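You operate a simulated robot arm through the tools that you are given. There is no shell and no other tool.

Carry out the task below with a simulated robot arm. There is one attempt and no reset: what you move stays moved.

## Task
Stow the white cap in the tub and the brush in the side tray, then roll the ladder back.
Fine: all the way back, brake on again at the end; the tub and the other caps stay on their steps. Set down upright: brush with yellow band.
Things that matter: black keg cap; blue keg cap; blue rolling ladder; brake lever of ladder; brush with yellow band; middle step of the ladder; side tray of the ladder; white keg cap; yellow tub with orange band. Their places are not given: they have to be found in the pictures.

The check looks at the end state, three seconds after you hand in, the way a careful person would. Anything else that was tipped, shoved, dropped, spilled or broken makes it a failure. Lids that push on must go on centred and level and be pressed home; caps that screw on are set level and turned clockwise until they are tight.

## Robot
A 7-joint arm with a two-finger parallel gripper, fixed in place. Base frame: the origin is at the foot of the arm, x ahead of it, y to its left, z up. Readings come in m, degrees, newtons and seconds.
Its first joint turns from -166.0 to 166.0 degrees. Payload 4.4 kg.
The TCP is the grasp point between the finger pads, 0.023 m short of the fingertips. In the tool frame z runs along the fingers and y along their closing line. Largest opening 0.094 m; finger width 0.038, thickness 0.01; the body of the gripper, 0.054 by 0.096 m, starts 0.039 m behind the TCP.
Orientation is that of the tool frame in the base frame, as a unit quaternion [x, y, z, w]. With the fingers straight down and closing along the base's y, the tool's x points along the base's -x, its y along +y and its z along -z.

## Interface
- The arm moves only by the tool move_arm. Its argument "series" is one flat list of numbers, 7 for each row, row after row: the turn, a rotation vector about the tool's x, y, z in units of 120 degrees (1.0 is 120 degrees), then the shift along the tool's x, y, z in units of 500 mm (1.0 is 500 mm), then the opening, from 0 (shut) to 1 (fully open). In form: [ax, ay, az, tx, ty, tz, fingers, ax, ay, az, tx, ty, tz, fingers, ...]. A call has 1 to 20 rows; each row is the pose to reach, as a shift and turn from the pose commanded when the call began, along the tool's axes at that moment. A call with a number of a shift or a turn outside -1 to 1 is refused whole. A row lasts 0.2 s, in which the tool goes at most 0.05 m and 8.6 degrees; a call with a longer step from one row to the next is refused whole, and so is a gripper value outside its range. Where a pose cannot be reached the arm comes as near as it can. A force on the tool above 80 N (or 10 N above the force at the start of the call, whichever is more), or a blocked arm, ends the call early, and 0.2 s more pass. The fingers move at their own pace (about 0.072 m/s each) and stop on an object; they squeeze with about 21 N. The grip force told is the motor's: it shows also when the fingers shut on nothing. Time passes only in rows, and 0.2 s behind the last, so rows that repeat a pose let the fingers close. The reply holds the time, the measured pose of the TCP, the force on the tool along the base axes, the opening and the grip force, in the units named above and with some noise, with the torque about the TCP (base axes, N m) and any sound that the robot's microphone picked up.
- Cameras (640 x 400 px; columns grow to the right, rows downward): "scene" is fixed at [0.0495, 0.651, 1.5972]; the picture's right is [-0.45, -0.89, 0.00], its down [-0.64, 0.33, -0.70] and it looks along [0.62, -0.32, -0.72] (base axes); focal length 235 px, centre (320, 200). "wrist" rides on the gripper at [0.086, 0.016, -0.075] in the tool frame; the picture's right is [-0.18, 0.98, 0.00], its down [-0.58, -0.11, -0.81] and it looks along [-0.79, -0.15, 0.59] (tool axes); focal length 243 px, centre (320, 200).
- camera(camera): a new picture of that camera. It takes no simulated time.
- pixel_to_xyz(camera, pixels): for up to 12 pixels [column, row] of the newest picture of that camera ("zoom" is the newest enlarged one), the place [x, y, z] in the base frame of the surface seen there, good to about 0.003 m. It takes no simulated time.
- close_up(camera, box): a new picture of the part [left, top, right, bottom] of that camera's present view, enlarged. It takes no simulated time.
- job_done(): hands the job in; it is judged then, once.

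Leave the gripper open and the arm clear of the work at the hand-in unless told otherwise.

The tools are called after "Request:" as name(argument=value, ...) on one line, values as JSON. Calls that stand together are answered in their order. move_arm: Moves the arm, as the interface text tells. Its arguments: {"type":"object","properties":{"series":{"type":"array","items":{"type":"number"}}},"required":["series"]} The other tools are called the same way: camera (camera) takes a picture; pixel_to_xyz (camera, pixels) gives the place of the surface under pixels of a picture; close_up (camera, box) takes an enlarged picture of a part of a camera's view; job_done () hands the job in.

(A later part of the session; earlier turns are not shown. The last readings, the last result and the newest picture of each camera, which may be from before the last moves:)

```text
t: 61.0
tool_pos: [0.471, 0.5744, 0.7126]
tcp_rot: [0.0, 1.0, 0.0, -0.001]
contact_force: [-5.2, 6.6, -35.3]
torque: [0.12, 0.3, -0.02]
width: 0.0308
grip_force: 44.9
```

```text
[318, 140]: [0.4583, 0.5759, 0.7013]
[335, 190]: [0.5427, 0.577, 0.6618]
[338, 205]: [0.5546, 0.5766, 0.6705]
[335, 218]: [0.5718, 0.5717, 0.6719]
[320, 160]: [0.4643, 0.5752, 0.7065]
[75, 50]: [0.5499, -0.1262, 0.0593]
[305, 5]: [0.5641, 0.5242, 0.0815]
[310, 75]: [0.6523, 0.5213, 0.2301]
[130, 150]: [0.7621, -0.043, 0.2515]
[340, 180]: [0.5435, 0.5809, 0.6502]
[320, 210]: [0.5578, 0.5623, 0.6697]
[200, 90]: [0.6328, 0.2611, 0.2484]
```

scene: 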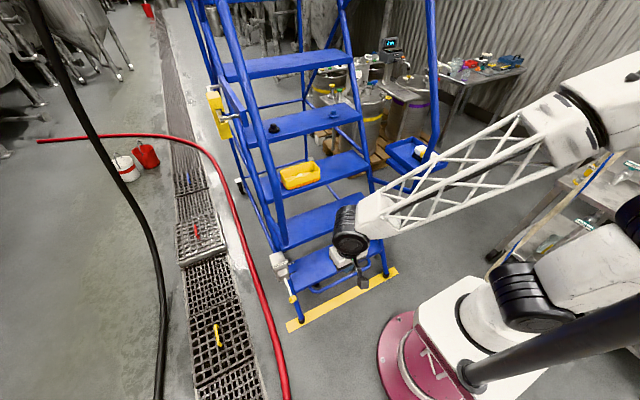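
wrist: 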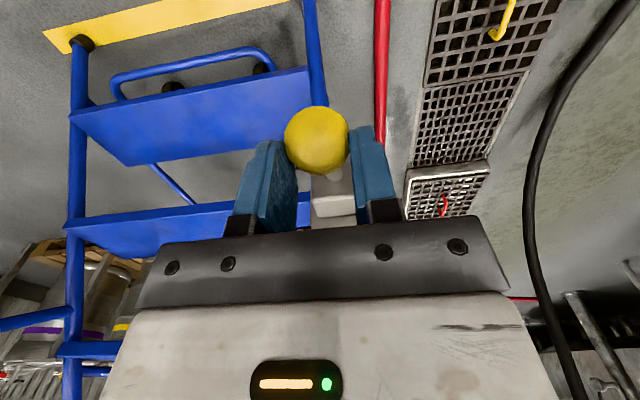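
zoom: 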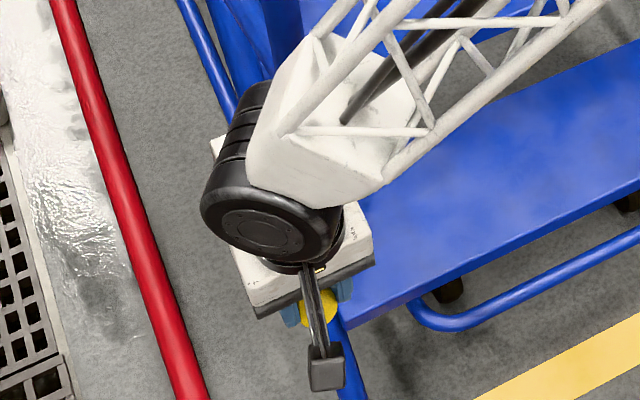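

The hub's front face is now at x≈0.543 (it was 0.5285), so the ladder has already begun to roll back about 1.5 cm. That means the brake is off. I'll open the fingers and go straight up, then look at the lever.

Request:
move_arm(series=[0, 0, 0, 0, 0, 0.002, 0.4, 0, 0, 0, 0, 0, 0.002, 0.6, 0, 0, 0, 0, 0, 0.002, 0.8, 0, 0, 0, 0, 0, 0.002, 0.8, 0, 0, 0, 0, 0, -0.05, 0.8, 0, 0, 0, 0, 0, -0.12, 0.8, 0, 0, 0, 0.05, 0, -0.18, 0.8, 0, 0, 0, 0.12, 0, -0.22, 0.8, 0, 0, 0, 0.19, 0, -0.22, 0.8, 0, 0, 0, 0.22, 0, -0.22, 0.8, 0, 0, 0, 0.22, 0, -0.22, 0.8])

Request:
camera(camera="wrist")

Request:
camera(camera="scene")

Request:
close_up(camera="scene", box=[250, 225, 330, 305])

```text
t: 63.4
tool_pos: [0.3607, 0.5756, 0.8245]
tcp_rot: [-0.001, 1.0, 0.001, 0.0]
contact_force: [-0.2, -0.1, 1.0]
torque: [0.02, 0.0, -0.01]
width: 0.075
grip_force: 0.1
```

```text
taken
```

wrist: 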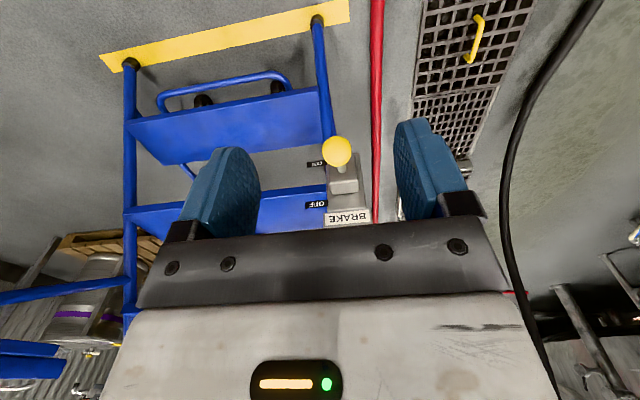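

```text
taken
```

scene: 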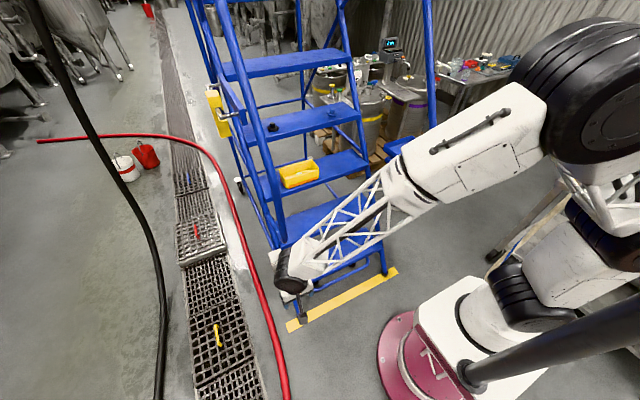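

```text
5.00 times, centred on (290, 265) of scene
```

zoom: 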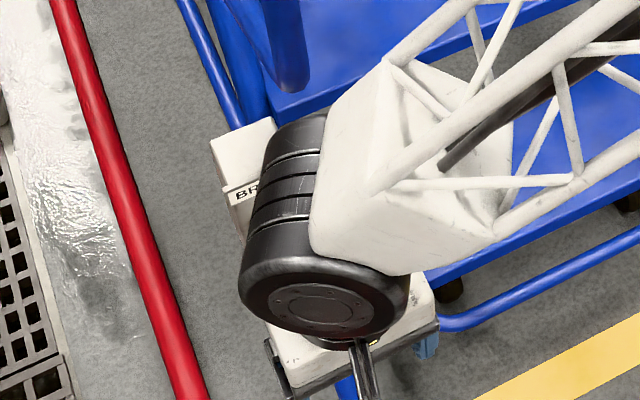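

Request:
close_up(camera="wrist", box=[280, 120, 400, 240])

Request:
pixel_to_xyz(camera="wrist", pixels=[[337, 150], [337, 140], [342, 166], [345, 185], [345, 192], [337, 175], [345, 200], [318, 25], [130, 65], [327, 150], [350, 150], [348, 218]])

```text
3.33 times, centred on (340, 180) of wrist
```

zoom: 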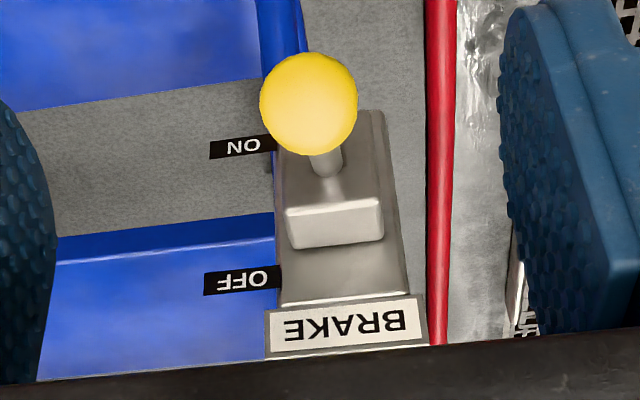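

```text
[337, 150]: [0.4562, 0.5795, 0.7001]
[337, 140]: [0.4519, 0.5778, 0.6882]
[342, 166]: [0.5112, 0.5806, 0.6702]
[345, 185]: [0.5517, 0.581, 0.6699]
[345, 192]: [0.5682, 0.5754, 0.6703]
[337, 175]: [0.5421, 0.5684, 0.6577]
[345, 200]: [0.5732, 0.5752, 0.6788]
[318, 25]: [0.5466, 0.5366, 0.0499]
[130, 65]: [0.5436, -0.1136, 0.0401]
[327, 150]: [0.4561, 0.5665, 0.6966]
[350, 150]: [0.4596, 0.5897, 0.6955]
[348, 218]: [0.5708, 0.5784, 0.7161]
```

The lever now stays up at about 30° above level (OFF), and the ladder rolls along x. Both feet moved equally, so it rolls straight. Next I'll find the left handrail post precisely in the scene view, as the place to hold and push.

Request:
pixel_to_xyz(camera="scene", pixels=[[277, 210], [279, 230], [272, 190], [268, 165], [283, 210], [271, 210], [282, 235], [262, 145], [265, 150], [280, 200], [268, 190], [276, 190]])

Request:
close_up(camera="scene", box=[230, 110, 330, 260])

```text
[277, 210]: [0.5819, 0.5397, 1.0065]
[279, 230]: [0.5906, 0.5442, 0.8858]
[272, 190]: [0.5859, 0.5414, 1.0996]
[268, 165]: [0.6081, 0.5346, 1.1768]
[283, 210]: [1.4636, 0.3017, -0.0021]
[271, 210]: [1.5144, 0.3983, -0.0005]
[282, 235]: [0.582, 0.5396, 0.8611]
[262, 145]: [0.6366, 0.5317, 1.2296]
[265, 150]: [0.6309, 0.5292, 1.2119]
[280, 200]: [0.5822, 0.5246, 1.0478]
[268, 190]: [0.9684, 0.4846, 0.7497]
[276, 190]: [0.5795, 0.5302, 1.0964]
```

```text
2.67 times, centred on (280, 185) of scene
```

zoom: 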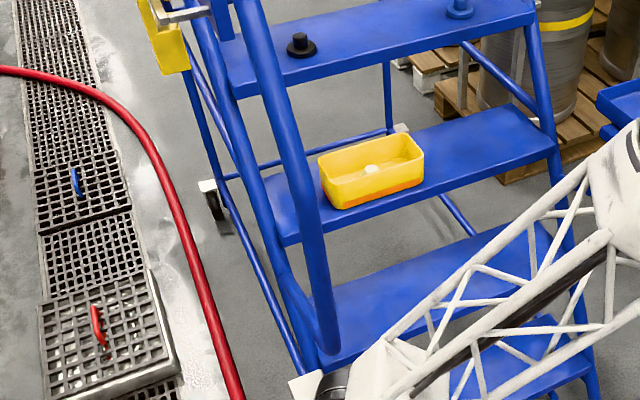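

The left post's centre is about (0.60, 0.536), vertical from z≈0.82 to 1.13 and about 0.036 thick. I'll raise the tool and tilt it 75° forward to (0.44, 0.536, 0.99), so the open fingers can straddle the post.

Request:
move_arm(series=[0, 0, 0, 0, 0, -0.06, 0.9, 0, -0.06, 0, -0.01, -0.01, -0.12, 1, 0, -0.125, 0, -0.02, -0.02, -0.17, 1, 0, -0.19, 0, -0.04, -0.03, -0.21, 1, 0, -0.255, 0, -0.06, -0.04, -0.24, 1, 0, -0.32, 0, -0.08, -0.05, -0.27, 1, 0, -0.385, 0, -0.1, -0.06, -0.29, 1, 0, -0.45, 0, -0.12, -0.07, -0.31, 1, 0, -0.515, 0, -0.14, -0.08, -0.32, 1, 0, -0.58, 0, -0.155, -0.08, -0.33, 1, 0, -0.625, 0, -0.16, -0.08, -0.33, 1, 0, -0.625, 0, -0.16, -0.08, -0.33, 1])

Request:
camera(camera="wrist")

Request:
camera(camera="scene")

```text
t: 66.0
tool_pos: [0.4415, 0.5374, 0.9921]
tcp_rot: [0.0, 0.793, 0.002, 0.609]
contact_force: [0.2, -0.2, 0.2]
torque: [0.02, 0.04, -0.01]
width: 0.094
grip_force: 0.0
```

```text
taken
```

wrist: 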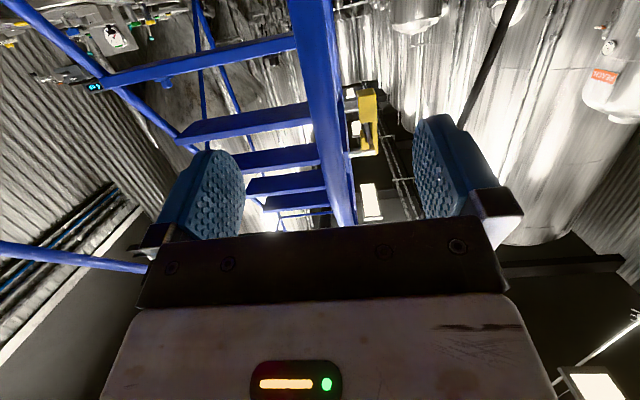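

```text
taken
```

scene: 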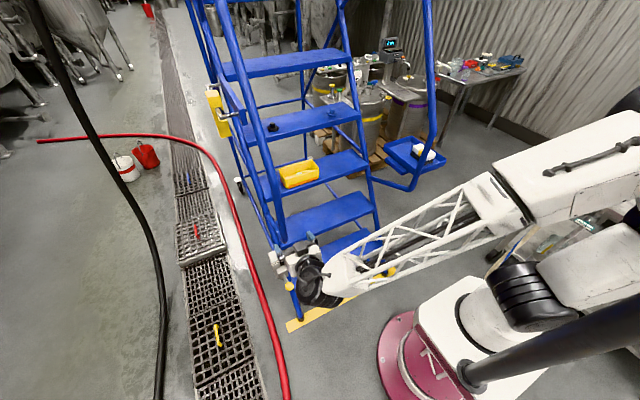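

The post lies centred between the open fingers. Moving forward 0.15 m so the post is between the pads.

Request:
move_arm(series=[0, 0, 0, -0.0155, 0, 0.058, 1, 0, 0, 0, -0.0311, 0, 0.1159, 1, 0, 0, 0, -0.0466, 0, 0.1739, 1, 0, 0, 0, -0.0622, 0, 0.2318, 1, 0, 0, 0, -0.0777, 0, 0.2898, 1, 0, 0, 0, -0.0777, 0, 0.2898, 0.6, 0, 0, 0, -0.0777, 0, 0.2898, 0.55, 0, 0, 0, -0.0777, 0, 0.2898, 0.55])

Request:
camera(camera="wrist")

Request:
close_up(camera="scene", box=[230, 160, 350, 300])

```text
t: 67.8
tool_pos: [0.5918, 0.5341, 0.9895]
tcp_rot: [0.0, 0.793, 0.0, 0.609]
contact_force: [-0.4, 0.9, -0.2]
torque: [-0.02, 0.01, 0.02]
width: 0.0515
grip_force: 0.2
```

```text
taken
```

wrist: 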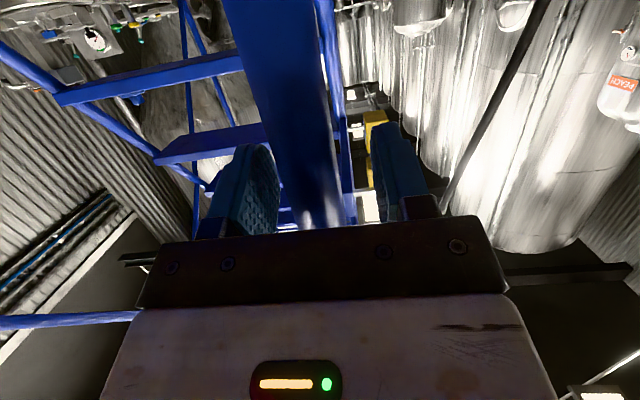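

```text
2.86 times, centred on (290, 230) of scene
```

zoom: 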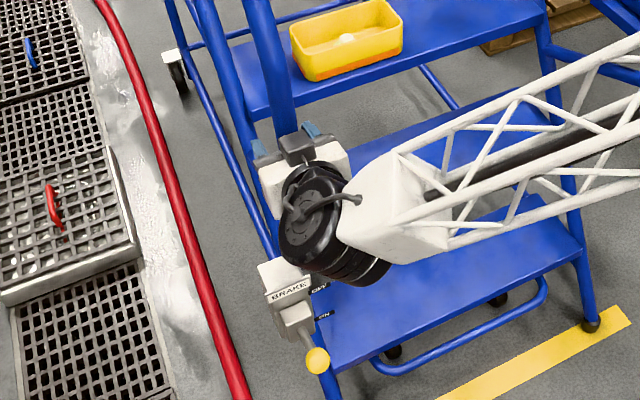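

The post sits between the pads (gap 0.0515) with no contact. Now I'll push slowly in +x, 1 cm per row for 6 cm, and watch the force.

Request:
move_arm(series=[0, 0, 0, -0.0052, 0, 0.0193, 0.55, 0, 0, 0, -0.0104, 0, 0.0386, 0.55, 0, 0, 0, -0.0155, 0, 0.058, 0.55, 0, 0, 0, -0.0207, 0, 0.0773, 0.55, 0, 0, 0, -0.0259, 0, 0.0966, 0.55, 0, 0, 0, -0.0311, 0, 0.1159, 0.55])

Request:
close_up(camera="scene", box=[230, 80, 390, 340])

```text
t: 69.2
tool_pos: [0.6536, 0.5351, 0.9902]
tcp_rot: [0.0, 0.794, 0.001, 0.608]
contact_force: [-0.5, 0.4, -0.4]
torque: [0.02, -0.01, 0.0]
width: 0.0518
grip_force: 0.0
```

```text
1.54 times, centred on (310, 210) of scene
```

zoom: 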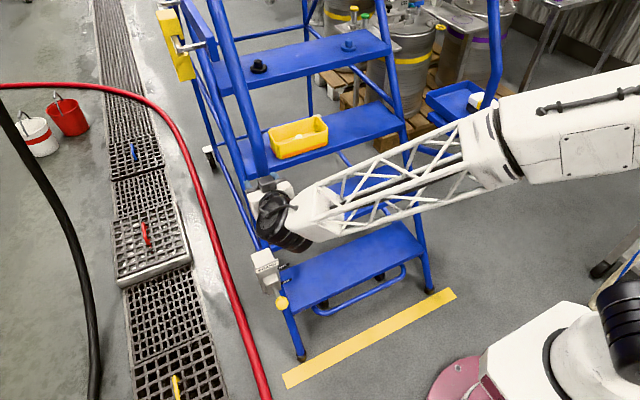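

The ladder is rolling: the feet are off the yellow line and the force is about zero. I'll check whether it is coasting and where the foot is.

Request:
camera(camera="scene")

Request:
pixel_to_xyz(camera="scene", pixels=[[298, 310], [381, 267], [279, 255], [286, 283], [276, 266], [300, 172], [273, 125], [333, 111], [425, 152], [262, 150], [236, 180], [280, 262]])

```text
taken
```

scene: 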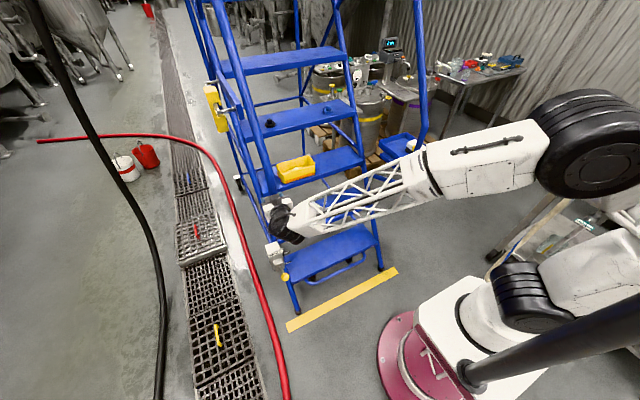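

```text
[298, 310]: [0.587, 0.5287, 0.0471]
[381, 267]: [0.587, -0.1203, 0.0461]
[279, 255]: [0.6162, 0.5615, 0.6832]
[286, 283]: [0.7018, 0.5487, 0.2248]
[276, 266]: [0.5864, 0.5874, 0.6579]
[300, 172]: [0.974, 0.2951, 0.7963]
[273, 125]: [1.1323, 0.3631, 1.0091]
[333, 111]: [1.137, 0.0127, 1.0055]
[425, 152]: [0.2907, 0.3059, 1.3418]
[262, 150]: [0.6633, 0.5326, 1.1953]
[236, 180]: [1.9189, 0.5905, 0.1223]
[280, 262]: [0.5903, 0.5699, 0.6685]
```

The ladder has moved back about 0.058 m and everything is still on it. Pushing on at 1.2 cm per row.

Request:
move_arm(series=[0, 0, 0, -0.0062, 0, 0.0232, 0.55, 0, 0, 0, -0.0124, 0, 0.0464, 0.55, 0, 0, 0, -0.0187, 0, 0.0695, 0.55, 0, 0, 0, -0.0249, 0, 0.0927, 0.55, 0, 0, 0, -0.0311, 0, 0.1159, 0.55, 0, 0, 0, -0.0373, 0, 0.1391, 0.55, 0, 0, 0, -0.0435, 0, 0.1623, 0.55, 0, 0, 0, -0.0498, 0, 0.1854, 0.55, 0, 0, 0, -0.056, 0, 0.2086, 0.55, 0, 0, 0, -0.0622, 0, 0.2318, 0.55])

Request:
camera(camera="scene")

```text
t: 71.4
tool_pos: [0.7724, 0.535, 0.9897]
tcp_rot: [0.0, 0.793, 0.0, 0.609]
contact_force: [0.6, -0.6, 0.1]
torque: [0.0, 0.0, -0.02]
width: 0.0522
grip_force: 0.0
```

```text
taken
```

scene: 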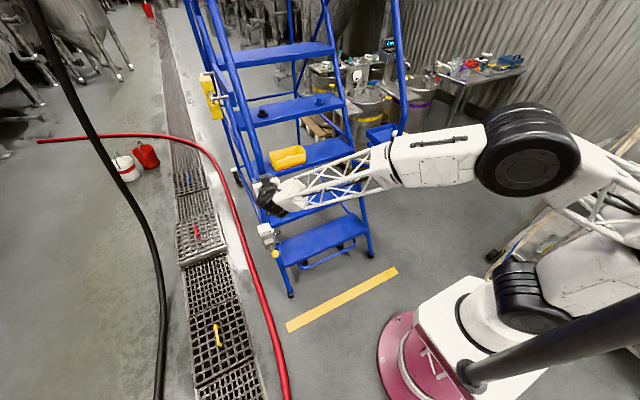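

The ladder rolls smoothly (about 0.18 m so far). Another 0.12 m, same speed.

Request:
move_arm(series=[0, 0, 0, -0.0062, 0, 0.0232, 0.55, 0, 0, 0, -0.0124, 0, 0.0464, 0.55, 0, 0, 0, -0.0187, 0, 0.0695, 0.55, 0, 0, 0, -0.0249, 0, 0.0927, 0.55, 0, 0, 0, -0.0311, 0, 0.1159, 0.55, 0, 0, 0, -0.0373, 0, 0.1391, 0.55, 0, 0, 0, -0.0435, 0, 0.1623, 0.55, 0, 0, 0, -0.0498, 0, 0.1854, 0.55, 0, 0, 0, -0.056, 0, 0.2086, 0.55, 0, 0, 0, -0.0622, 0, 0.2318, 0.55])

Request:
camera(camera="scene")

```text
t: 73.6
tool_pos: [0.8933, 0.5342, 0.9894]
tcp_rot: [0.0, 0.793, 0.0, 0.609]
contact_force: [0.0, 0.4, 0.2]
torque: [-0.02, -0.04, 0.04]
width: 0.0518
grip_force: 0.1
```

```text
taken
```

scene: 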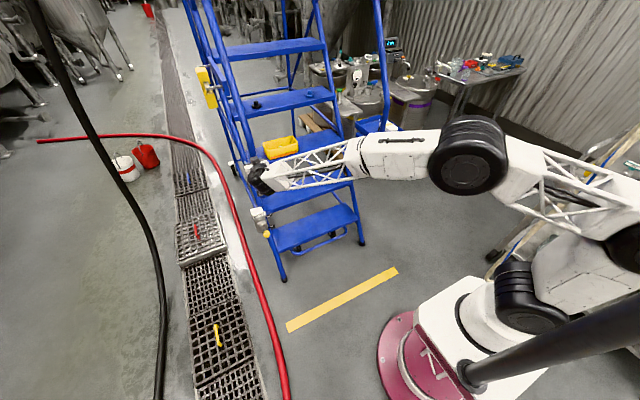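

About 0.30 m so far and still no stop felt. I'll check the box position, then continue.

Request:
pixel_to_xyz(camera="scene", pixels=[[283, 278], [361, 242], [258, 216], [262, 222], [267, 234], [280, 145], [256, 104], [309, 94], [231, 165], [248, 100], [245, 130], [262, 215]])

Request:
close_up(camera="scene", box=[180, 0, 340, 120])

```text
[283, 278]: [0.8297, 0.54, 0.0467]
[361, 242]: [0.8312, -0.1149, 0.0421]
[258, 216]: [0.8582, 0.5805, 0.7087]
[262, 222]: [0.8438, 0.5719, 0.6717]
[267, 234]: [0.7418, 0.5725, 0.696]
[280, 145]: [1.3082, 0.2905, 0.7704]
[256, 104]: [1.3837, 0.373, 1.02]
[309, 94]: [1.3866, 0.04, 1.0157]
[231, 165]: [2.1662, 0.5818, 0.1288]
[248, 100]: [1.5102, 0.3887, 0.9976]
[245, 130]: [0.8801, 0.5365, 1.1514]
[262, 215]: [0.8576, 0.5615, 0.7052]
```

```text
3.33 times, centred on (260, 60) of scene
```

zoom: 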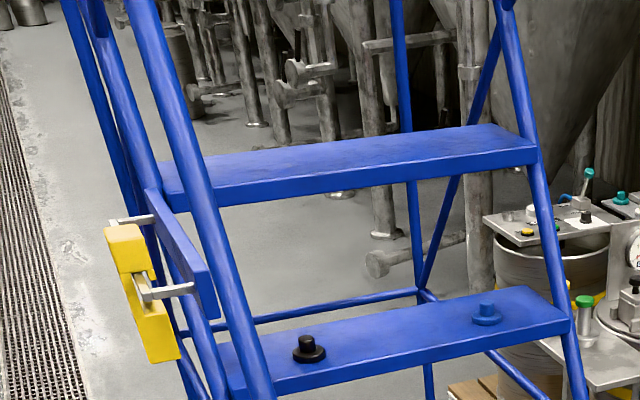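

Box face at x≈0.858, a displacement of 0.30 m, and the lever is still up. Continuing to push, 6 more rows.

Request:
move_arm(series=[0, 0, 0, -0.0062, 0, 0.0232, 0.55, 0, 0, 0, -0.0124, 0, 0.0464, 0.55, 0, 0, 0, -0.0187, 0, 0.0695, 0.55, 0, 0, 0, -0.0249, 0, 0.0927, 0.55, 0, 0, 0, -0.0311, 0, 0.1159, 0.55, 0, 0, 0, -0.0373, 0, 0.1391, 0.55])

Request:
camera(camera="scene")

```text
t: 75.0
tool_pos: [0.9642, 0.5347, 0.9898]
tcp_rot: [0.0, 0.794, 0.0, 0.608]
contact_force: [0.0, -0.9, -0.6]
torque: [-0.01, -0.01, -0.03]
width: 0.0518
grip_force: 0.1
```

```text
taken
```

scene: 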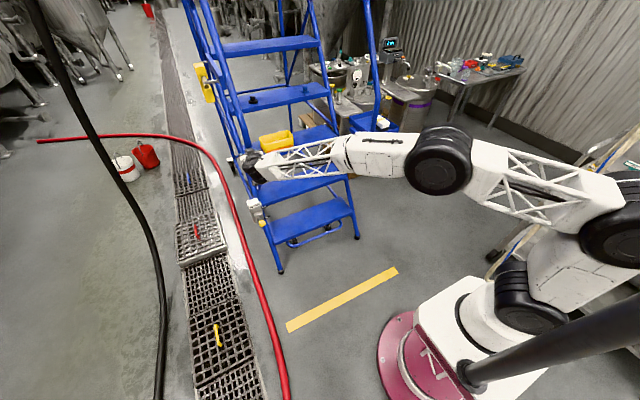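

About 0.37 m and no stop yet. Continuing in small steps.

Request:
move_arm(series=[0, 0, 0, -0.0062, 0, 0.0232, 0.55, 0, 0, 0, -0.0124, 0, 0.0464, 0.55, 0, 0, 0, -0.0187, 0, 0.0695, 0.55, 0, 0, 0, -0.0249, 0, 0.0927, 0.55, 0, 0, 0, -0.0311, 0, 0.1159, 0.55])

Request:
camera(camera="scene")

Request:
camera(camera="wrist")

```text
t: 76.2
tool_pos: [1.0244, 0.5347, 0.9899]
tcp_rot: [0.0, 0.793, 0.0, 0.61]
contact_force: [0.7, 0.1, 0.9]
torque: [0.0, -0.02, 0.0]
width: 0.0518
grip_force: 0.1
```

```text
taken
```

scene: 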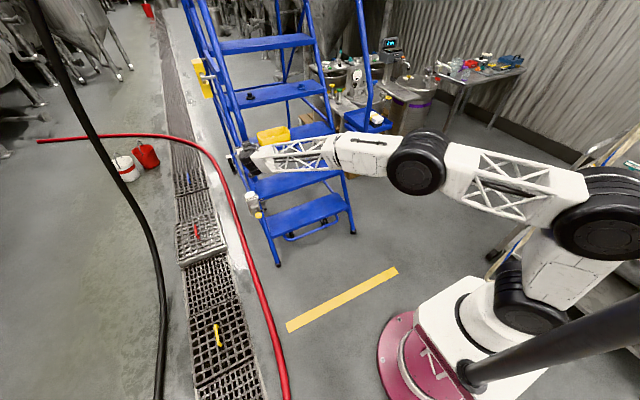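

```text
taken
```

wrist: 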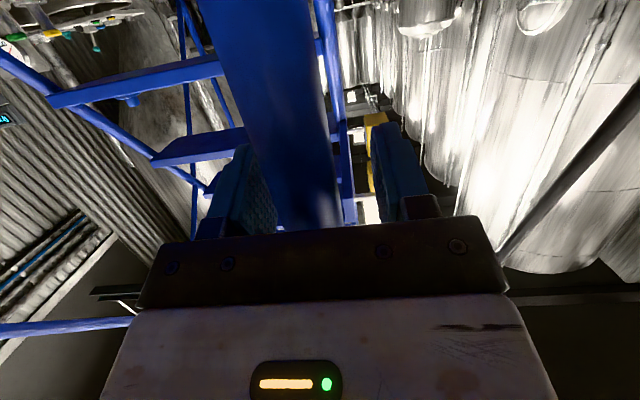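

About 0.43 m. Still free, continuing carefully with 4 more rows.

Request:
move_arm(series=[0, 0, 0, -0.0062, 0, 0.0232, 0.55, 0, 0, 0, -0.0124, 0, 0.0464, 0.55, 0, 0, 0, -0.0187, 0, 0.0695, 0.55, 0, 0, 0, -0.0249, 0, 0.0927, 0.55])

Request:
camera(camera="scene")

```text
t: 77.2
tool_pos: [1.0724, 0.5367, 0.9887]
tcp_rot: [-0.001, 0.794, 0.001, 0.608]
contact_force: [-0.8, -0.2, 0.2]
torque: [0.0, 0.01, 0.02]
width: 0.0517
grip_force: 0.0
```

```text
taken
```

scene: 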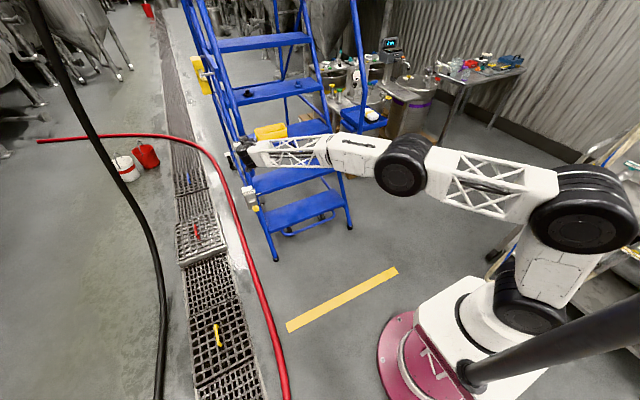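

Checking displacement now: foot near (276,258), box near (252,200).

Request:
pixel_to_xyz(camera="scene", pixels=[[275, 257], [349, 226], [249, 192], [252, 198], [256, 209], [238, 95], [290, 83], [270, 130], [225, 160], [240, 130], [375, 112], [360, 118]])

Request:
close_up(camera="scene", box=[215, 70, 345, 220])

Request:
close_up(camera="scene", box=[330, 80, 410, 140])

```text
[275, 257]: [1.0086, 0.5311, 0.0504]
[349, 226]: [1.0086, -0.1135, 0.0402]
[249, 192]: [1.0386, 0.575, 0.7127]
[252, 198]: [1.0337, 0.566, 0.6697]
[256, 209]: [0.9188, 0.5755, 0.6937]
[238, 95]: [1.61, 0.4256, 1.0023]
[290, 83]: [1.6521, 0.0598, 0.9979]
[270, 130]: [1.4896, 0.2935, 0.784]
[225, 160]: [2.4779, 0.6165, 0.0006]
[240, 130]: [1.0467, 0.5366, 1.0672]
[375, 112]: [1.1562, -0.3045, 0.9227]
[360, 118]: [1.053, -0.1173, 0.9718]
```

```text
2.67 times, centred on (280, 145) of scene
```

zoom: 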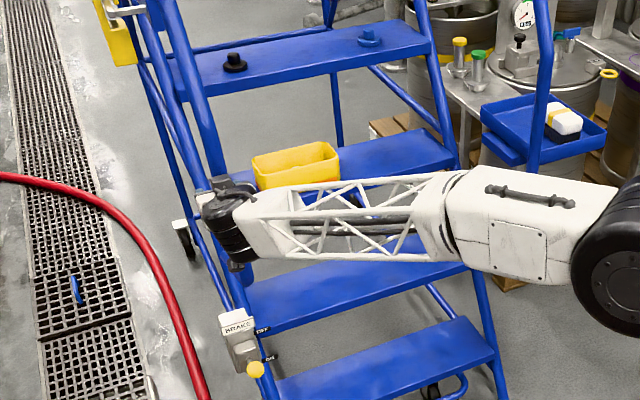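

```text
6.67 times, centred on (370, 110) of scene
```

zoom: 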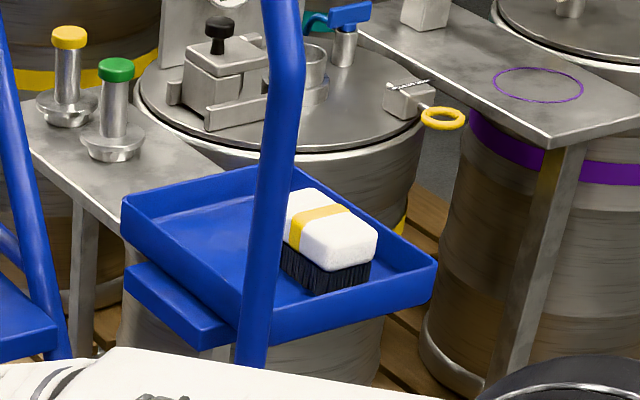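

The ladder is now 0.48 m back and everything is still standing. But the tray is getting near the keg station, so I'll check that distance before pushing further.

Request:
pixel_to_xyz(camera="zoom", pixels=[[115, 150], [180, 165], [120, 175], [300, 130], [380, 150], [145, 130], [260, 150], [80, 160], [330, 160], [400, 170], [255, 175], [430, 260]])

Request:
pixel_to_xyz(camera="zoom", pixels=[[130, 205], [240, 170], [435, 270], [370, 320], [200, 250], [320, 220], [220, 160], [20, 130], [70, 190], [415, 230], [540, 140], [400, 20]])

```text
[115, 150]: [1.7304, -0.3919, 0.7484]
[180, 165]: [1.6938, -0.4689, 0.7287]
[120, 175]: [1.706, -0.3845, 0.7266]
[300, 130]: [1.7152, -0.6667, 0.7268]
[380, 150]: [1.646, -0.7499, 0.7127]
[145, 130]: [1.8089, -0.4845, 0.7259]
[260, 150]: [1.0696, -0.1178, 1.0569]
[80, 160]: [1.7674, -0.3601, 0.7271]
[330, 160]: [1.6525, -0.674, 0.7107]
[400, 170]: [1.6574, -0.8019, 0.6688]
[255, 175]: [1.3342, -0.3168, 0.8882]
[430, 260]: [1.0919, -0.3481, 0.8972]
```

```text
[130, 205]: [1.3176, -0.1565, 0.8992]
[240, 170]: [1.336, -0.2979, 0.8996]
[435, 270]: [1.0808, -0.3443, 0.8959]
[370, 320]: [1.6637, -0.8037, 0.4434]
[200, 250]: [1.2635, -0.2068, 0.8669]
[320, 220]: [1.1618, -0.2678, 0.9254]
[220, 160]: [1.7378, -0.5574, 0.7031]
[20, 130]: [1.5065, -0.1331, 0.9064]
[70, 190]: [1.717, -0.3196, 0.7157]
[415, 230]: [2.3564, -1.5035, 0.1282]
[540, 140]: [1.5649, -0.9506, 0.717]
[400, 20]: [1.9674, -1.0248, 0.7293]
```

The keg stand starts at x≈1.65 and z<0.8, so tray and ladder are clear of it. Pushing on in small steps and watching for the stop.

Request:
move_arm(series=[0, 0, 0, -0.0052, 0, 0.0193, 0.55, 0, 0, 0, -0.0104, 0, 0.0386, 0.55, 0, 0, 0, -0.0155, 0, 0.058, 0.55, 0, 0, 0, -0.0207, 0, 0.0773, 0.55])

Request:
camera(camera="scene")

```text
t: 78.0
tool_pos: [1.0975, 0.5347, 0.9896]
tcp_rot: [0.002, 0.794, -0.001, 0.608]
contact_force: [-87.3, -36.6, 10.7]
torque: [1.32, -2.82, 0.75]
width: 0.0518
grip_force: 0.0
stopped in row 3: the force on the tool passed its limit at 159 N (the readings are from after the stop); the commanded pose is now the measured one
```

```text
taken
```

scene: 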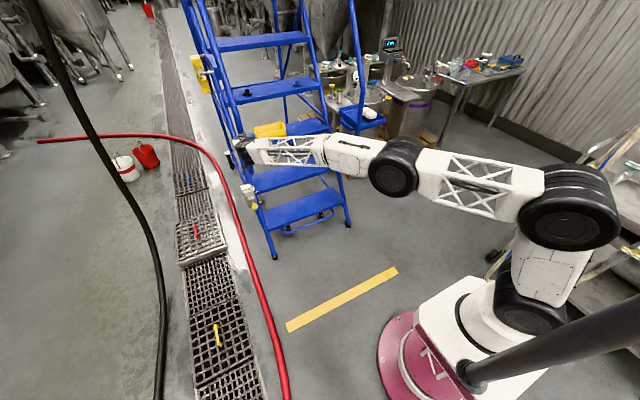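

The force jumped to 159 N and the call stopped. That's the end stop, at about 0.50 m of travel. I'll open the fingers, ease off slowly in -x, and check that the ladder stays there.

Request:
move_arm(series=[0, 0, 0, 0.0005, 0, -0.002, 0.7, 0, 0, 0, 0.001, 0, -0.004, 1, 0, 0, 0, 0.0026, 0, -0.0097, 1, 0, 0, 0, 0.0052, 0, -0.0193, 1, 0, 0, 0, 0.0155, 0, -0.058, 1, 0, 0, 0, 0.0311, 0, -0.1159, 1, 0, 0, 0, 0.0466, 0, -0.1739, 1, 0, 0, 0, 0.0622, 0, -0.2318, 1, 0, 0, 0, 0.0777, 0, -0.2898, 1, 0, 0, 0, 0.0777, 0, -0.2898, 1])

Request:
camera(camera="scene")

Request:
camera(camera="wrist")

```text
t: 80.2
tool_pos: [0.9479, 0.5352, 0.9888]
tcp_rot: [0.0, 0.794, 0.0, 0.608]
contact_force: [-0.1, 0.1, 0.3]
torque: [0.01, -0.01, 0.0]
width: 0.0941
grip_force: 0.0
```

```text
taken
```

scene: 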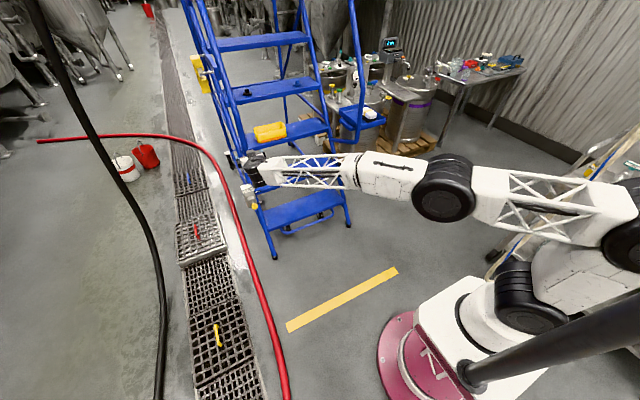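

```text
taken
```

wrist: 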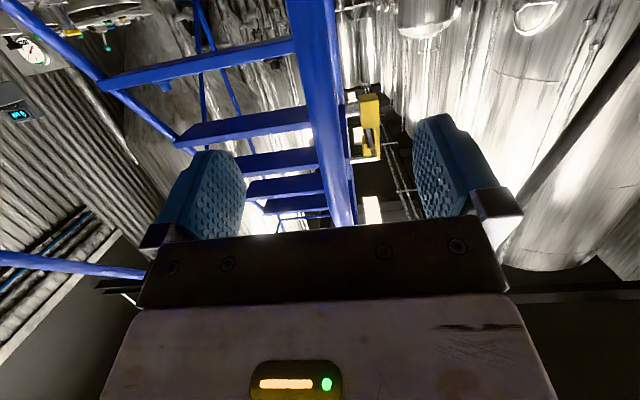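

Clear of the post. Checking the ladder's position: box near (249,190), feet near (274,256) and (348,224).

Request:
pixel_to_xyz(camera="scene", pixels=[[274, 256], [348, 224], [248, 189], [251, 195], [255, 206], [254, 205], [250, 192], [246, 186], [270, 132], [247, 92], [303, 80], [370, 113]])

Request:
close_up(camera="scene", box=[225, 150, 295, 270])

Request:
close_up(camera="scene", box=[215, 60, 395, 160])

```text
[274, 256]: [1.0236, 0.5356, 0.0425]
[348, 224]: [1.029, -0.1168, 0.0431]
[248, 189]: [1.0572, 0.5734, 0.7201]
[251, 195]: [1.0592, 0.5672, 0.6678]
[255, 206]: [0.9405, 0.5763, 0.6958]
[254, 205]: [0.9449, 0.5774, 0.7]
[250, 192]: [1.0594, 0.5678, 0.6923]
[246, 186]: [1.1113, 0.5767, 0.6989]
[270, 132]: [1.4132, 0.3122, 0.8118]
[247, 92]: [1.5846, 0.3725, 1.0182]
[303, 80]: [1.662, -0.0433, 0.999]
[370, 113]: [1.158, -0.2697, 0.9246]
```

```text
3.33 times, centred on (260, 210) of scene
```

zoom: 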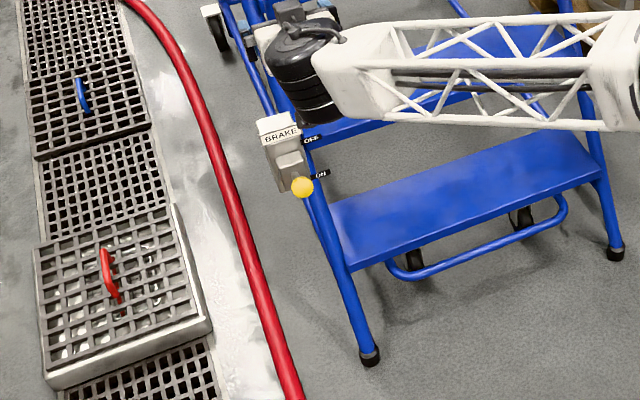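

```text
3.56 times, centred on (305, 110) of scene
```

zoom: 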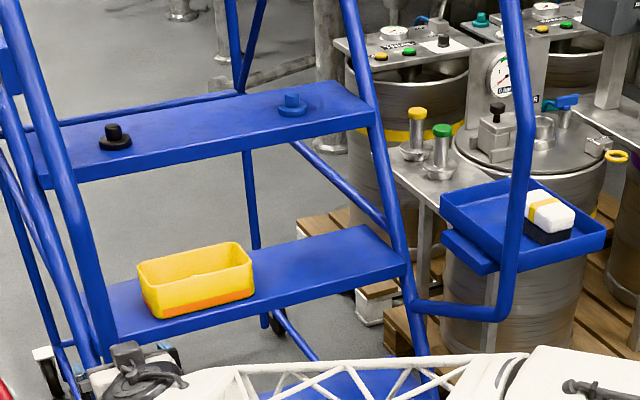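

The ladder is 0.50 m back against its stop, with the tub, caps and brush all still upright. The lever knob is at about (0.95, 0.576, 0.691). To set the brake I'll press the knob down with closed fingertips, tool tilted 30° forward so any side push keeps the ladder back. First I'll move above the knob at (0.925, 0.5755, 0.80).

Request:
move_arm(series=[0, 0.047, 0, 0.0471, 0.0101, 0.0067, 0.8, 0, 0.094, 0, 0.0942, 0.0202, 0.0134, 0.6, 0, 0.141, 0, 0.1414, 0.0302, 0.0201, 0.3, 0, 0.188, 0, 0.1885, 0.0403, 0.0268, 0, 0, 0.235, 0, 0.2356, 0.0504, 0.0334, 0, 0, 0.282, 0, 0.2828, 0.0605, 0.0401, 0, 0, 0.329, 0, 0.3299, 0.0705, 0.0468, 0, 0, 0.375, 0, 0.377, 0.0806, 0.0535, 0, 0, 0.375, 0, 0.377, 0.0806, 0.0535, 0, 0, 0.375, 0, 0.377, 0.0806, 0.0535, 0])

Request:
camera(camera="wrist")

Request:
close_up(camera="scene", box=[215, 140, 305, 240])

```text
t: 82.4
tool_pos: [0.9255, 0.5755, 0.7995]
tcp_rot: [0.0, 0.966, 0.0, 0.258]
contact_force: [0.0, 0.1, 0.4]
torque: [0.03, -0.03, 0.02]
width: 0.0002
grip_force: 21.7
```

```text
taken
```

wrist: 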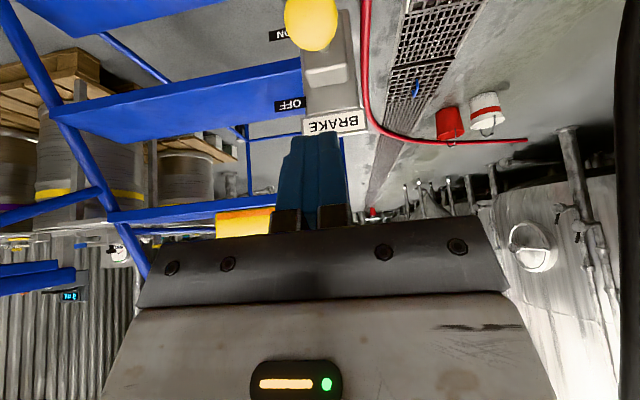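

```text
4.00 times, centred on (260, 190) of scene
```

zoom: 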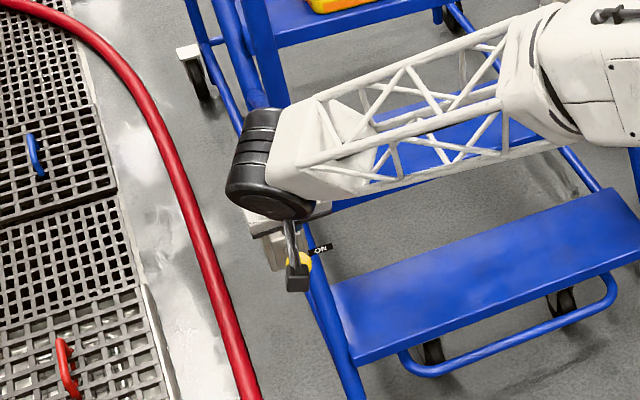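

I'm in place above. Measuring the knob and rod from this view: knob at about (312,22).

Request:
pixel_to_xyz(camera="wrist", pixels=[[312, 22], [312, 10], [312, 40], [290, 22], [334, 22], [316, 52], [318, 58], [322, 75], [328, 90], [330, 125], [325, 45], [300, 45]])

Request:
close_up(camera="wrist", box=[260, 0, 380, 140])

```text
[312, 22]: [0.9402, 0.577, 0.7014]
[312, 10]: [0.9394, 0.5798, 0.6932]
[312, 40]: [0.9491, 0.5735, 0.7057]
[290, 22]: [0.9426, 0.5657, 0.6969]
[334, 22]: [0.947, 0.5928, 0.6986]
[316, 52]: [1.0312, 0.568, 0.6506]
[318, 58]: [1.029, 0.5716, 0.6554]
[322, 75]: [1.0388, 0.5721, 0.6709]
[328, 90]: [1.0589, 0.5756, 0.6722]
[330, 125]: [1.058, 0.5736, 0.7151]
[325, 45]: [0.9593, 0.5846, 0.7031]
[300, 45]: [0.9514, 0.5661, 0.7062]
```

```text
2.86 times, centred on (320, 70) of wrist
```

zoom: 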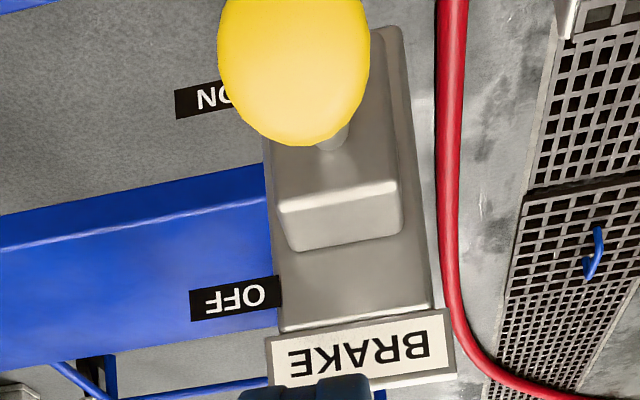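

The knob is at centre (0.95, 0.577, 0.690) with its top at 0.706. I'll lower the fingertips to just above it (TCP z≈0.732).

Request:
move_arm(series=[0, 0, 0, 0.015, 0.001, 0.0304, 0, 0, 0, 0, 0.0299, 0.002, 0.0607, 0, 0, 0, 0, 0.0448, 0.003, 0.0911, 0, 0, 0, 0, 0.0597, 0.003, 0.1214, 0, 0, 0, 0, 0.0597, 0.003, 0.1214, 0])

Request:
close_up(camera="wrist", box=[240, 0, 400, 160])

```text
t: 83.6
tool_pos: [0.9285, 0.5757, 0.7303]
tcp_rot: [0.001, 0.966, -0.001, 0.258]
contact_force: [-0.4, -0.3, 0.2]
torque: [-0.01, 0.04, -0.02]
width: 0.0002
grip_force: 20.6
```

```text
2.50 times, centred on (320, 80) of wrist
```

zoom: 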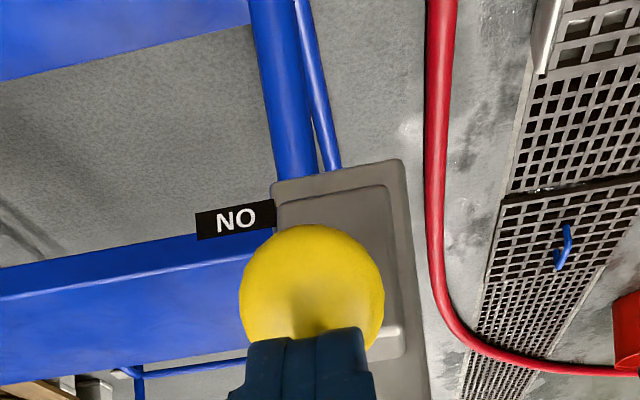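

The fingertips rest on the knob, centred. Pressing down now, first about halfway (TCP z≈0.679).

Request:
move_arm(series=[0, 0, 0, 0.017, 0.001, 0.0214, 0, 0, 0, 0, 0.0339, 0.002, 0.0428, 0, 0, 0, 0, 0.0486, 0.002, 0.0643, 0, 0, 0, 0, 0.0634, 0.002, 0.0858, 0])

Request:
close_up(camera="wrist", box=[240, 0, 400, 160])

```text
t: 84.6
tool_pos: [0.9237, 0.5763, 0.6784]
tcp_rot: [0.002, 0.966, 0.0, 0.258]
contact_force: [0.1, 0.4, 0.4]
torque: [-0.03, 0.01, 0.0]
width: 0.0
grip_force: 21.1
```

```text
2.50 times, centred on (320, 80) of wrist
```

zoom: 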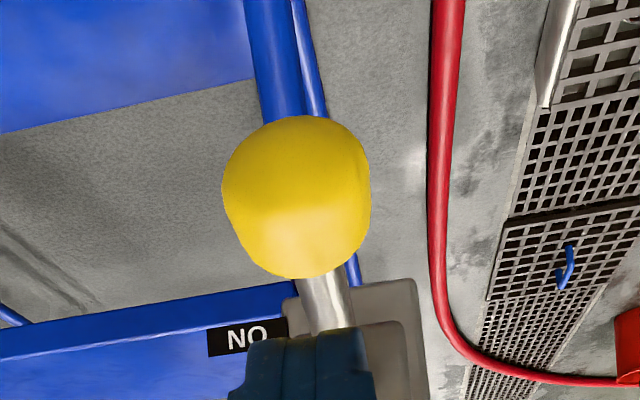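

The lever went down, with the knob below the fingertips and no force. Checking where the knob, rod and box are now.

Request:
camera(camera="wrist")

Request:
pixel_to_xyz(camera="wrist", pixels=[[310, 80], [310, 100], [312, 60], [325, 122], [322, 115], [345, 125], [350, 140], [295, 80], [330, 80], [300, 134], [330, 128], [355, 118]])

Request:
close_up(camera="scene", box=[215, 150, 305, 240])

```text
taken
```

wrist: 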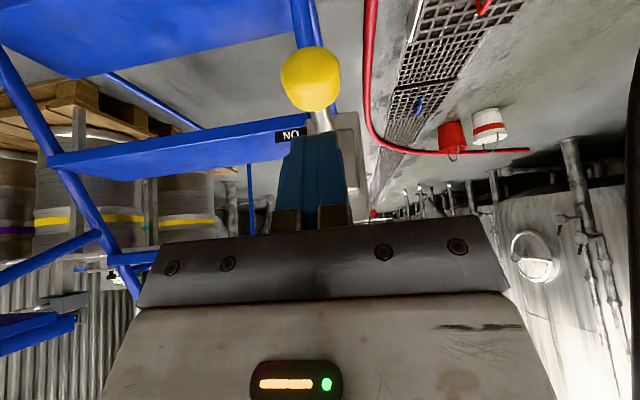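

```text
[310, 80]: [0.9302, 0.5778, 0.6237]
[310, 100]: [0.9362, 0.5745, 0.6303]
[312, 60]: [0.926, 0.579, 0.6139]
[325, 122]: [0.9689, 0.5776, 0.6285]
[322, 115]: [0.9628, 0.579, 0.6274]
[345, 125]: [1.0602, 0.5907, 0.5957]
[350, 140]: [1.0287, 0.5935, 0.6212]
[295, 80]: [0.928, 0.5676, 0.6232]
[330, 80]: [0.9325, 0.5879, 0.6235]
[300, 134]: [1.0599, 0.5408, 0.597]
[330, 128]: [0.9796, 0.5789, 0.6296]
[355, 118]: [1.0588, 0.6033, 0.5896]
```

```text
4.44 times, centred on (260, 195) of scene
```

zoom: 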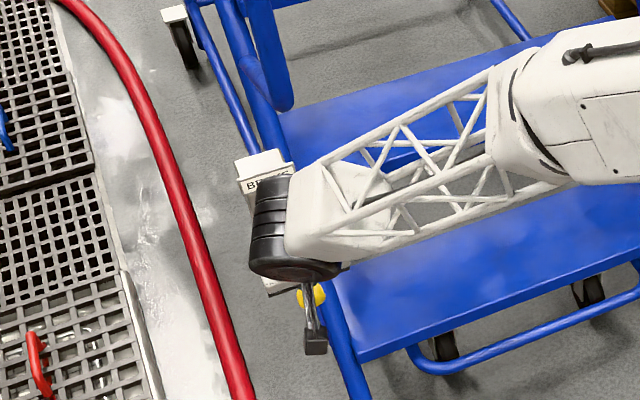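

The knob is now at z≈0.612, about halfway past level, and not yet fully at ON. The box is still at x≈1.059, so the ladder has stayed back. Pressing further down.

Request:
move_arm(series=[0, 0, 0, 0.0078, 0, 0.0163, 0, 0, 0, 0, 0.0157, 0, 0.0325, 0, 0, 0, 0, 0.0235, 0, 0.0488, 0, 0, 0, 0, 0.0304, 0, 0.0633, 0, 0, 0, 0, 0.0372, 0, 0.0778, 0, 0, 0, 0, 0.0441, 0, 0.0923, 0])

Request:
camera(camera="wrist")

```text
t: 86.0
tool_pos: [0.9273, 0.5785, 0.628]
tcp_rot: [0.001, 0.966, 0.0, 0.258]
contact_force: [-0.6, -1.7, 0.1]
torque: [-0.01, 0.01, 0.03]
width: 0.0
grip_force: 21.2
```

```text
taken
```

wrist: 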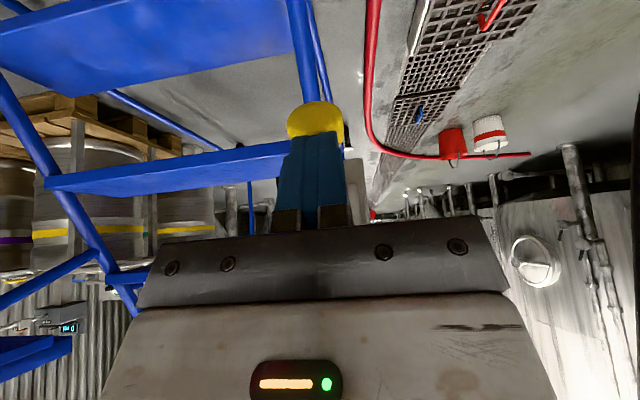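

The fingertips are on the knob near the ON end. Pressing 1 cm more in 2 mm steps to feel the stop.

Request:
move_arm(series=[0, 0, 0, 0.0013, 0, 0.0039, 0, 0, 0, 0, 0.0026, 0, 0.0077, 0, 0, 0, 0, 0.0039, 0, 0.0116, 0])

Request:
pixel_to_xyz(camera="wrist", pixels=[[315, 115], [300, 115], [330, 115], [315, 105], [338, 125], [315, 125], [290, 120], [352, 165], [350, 180], [355, 150]])

Request:
camera(camera="wrist")

```text
t: 86.8
tool_pos: [0.9288, 0.5773, 0.622]
tcp_rot: [0.001, 0.966, -0.001, 0.259]
contact_force: [-4.0, -0.4, 2.9]
torque: [-0.03, 0.03, -0.05]
width: 0.0
grip_force: 21.3
```

```text
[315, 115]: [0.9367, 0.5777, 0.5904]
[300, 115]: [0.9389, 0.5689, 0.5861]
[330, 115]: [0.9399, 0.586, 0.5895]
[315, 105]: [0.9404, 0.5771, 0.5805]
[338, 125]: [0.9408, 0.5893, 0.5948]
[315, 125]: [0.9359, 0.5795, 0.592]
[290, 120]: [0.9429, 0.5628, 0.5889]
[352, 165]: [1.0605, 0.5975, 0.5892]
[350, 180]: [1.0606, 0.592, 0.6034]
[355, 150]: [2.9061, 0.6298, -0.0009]
```

```text
taken
```

wrist: 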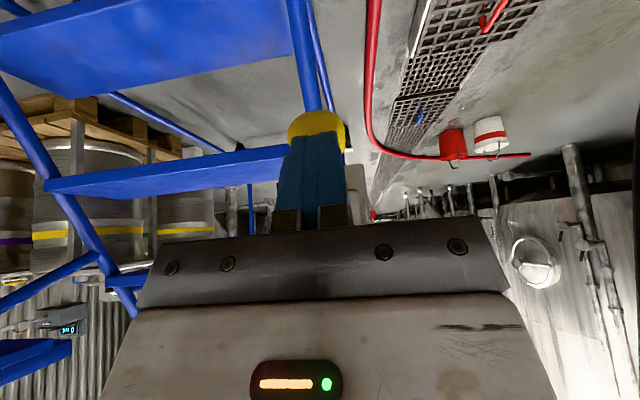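

Light contact force now (about 5 N). A few more millimetres until it is firm.

Request:
move_arm(series=[0, 0, 0, 0.0013, 0, 0.0039, 0, 0, 0, 0, 0.0026, 0, 0.0077, 0])

```text
t: 87.4
tool_pos: [0.929, 0.5782, 0.6191]
tcp_rot: [0.001, 0.966, 0.001, 0.259]
contact_force: [-25.8, -11.4, 29.9]
torque: [-0.28, 0.02, -0.26]
width: 0.0
grip_force: 20.9
```

About 40 N now, so it's a firm stop and the lever is home at ON. I'll back off along the tool axis and look.

Request:
move_arm(series=[0, 0, 0, 0, 0, -0.006, 0, 0, 0, 0, 0, 0, -0.02, 0, 0, 0, 0, 0, 0, -0.06, 0, 0, 0, 0, 0.02, 0, -0.12, 0, 0, 0, 0, 0.04, 0, -0.2, 0, 0, 0, 0, 0.04, 0, -0.28, 0, 0, 0, 0, 0.04, 0, -0.36, 0, 0, 0, 0, 0.04, 0, -0.36, 0.3])

Request:
camera(camera="wrist")

Request:
close_up(camera="scene", box=[215, 150, 305, 240])

```text
t: 89.2
tool_pos: [0.8211, 0.5773, 0.7642]
tcp_rot: [0.002, 0.966, -0.001, 0.257]
contact_force: [-0.1, -0.2, 0.2]
torque: [-0.02, 0.01, -0.01]
width: 0.0282
grip_force: 0.1
```

```text
taken
```

wrist: 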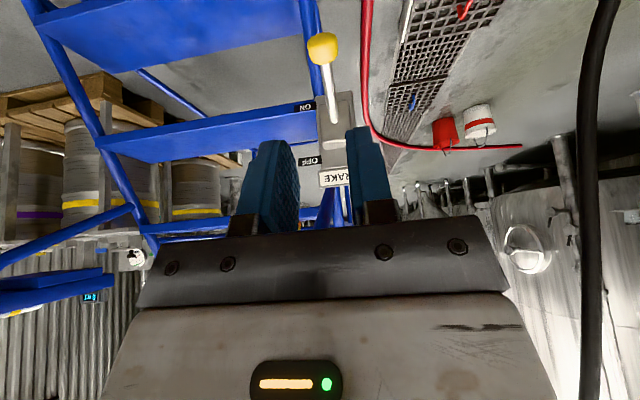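

```text
4.44 times, centred on (260, 195) of scene
```

zoom: 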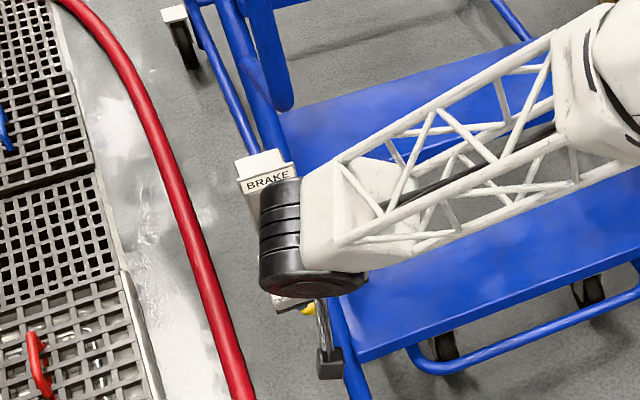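

The lever points down toward ON again. Comparing its position with the original (shifted by 0.50 m).

Request:
close_up(camera="wrist", box=[270, 20, 390, 200])

Request:
pixel_to_xyz(camera="wrist", pixels=[[322, 48], [322, 40], [322, 58], [328, 78], [331, 95], [333, 115], [345, 135], [333, 125], [335, 145], [310, 48], [335, 48], [330, 88]])

```text
2.22 times, centred on (330, 110) of wrist
```

zoom: 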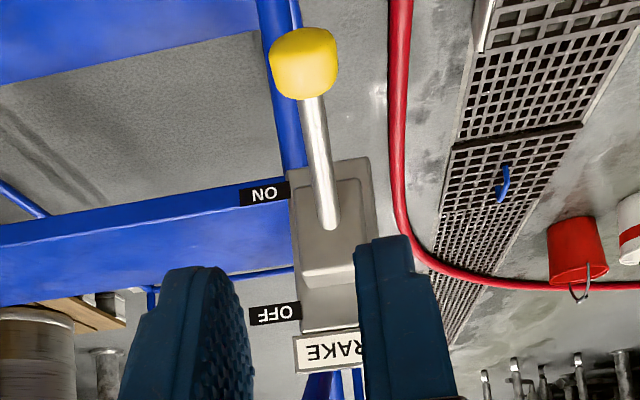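

```text
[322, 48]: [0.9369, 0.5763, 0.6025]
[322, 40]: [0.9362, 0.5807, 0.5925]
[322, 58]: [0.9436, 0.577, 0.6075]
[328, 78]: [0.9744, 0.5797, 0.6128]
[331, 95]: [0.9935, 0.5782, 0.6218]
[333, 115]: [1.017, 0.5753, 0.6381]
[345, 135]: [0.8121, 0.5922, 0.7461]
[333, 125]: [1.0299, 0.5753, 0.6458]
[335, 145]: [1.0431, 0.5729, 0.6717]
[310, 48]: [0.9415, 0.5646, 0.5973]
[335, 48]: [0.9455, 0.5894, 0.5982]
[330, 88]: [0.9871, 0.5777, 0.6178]
```

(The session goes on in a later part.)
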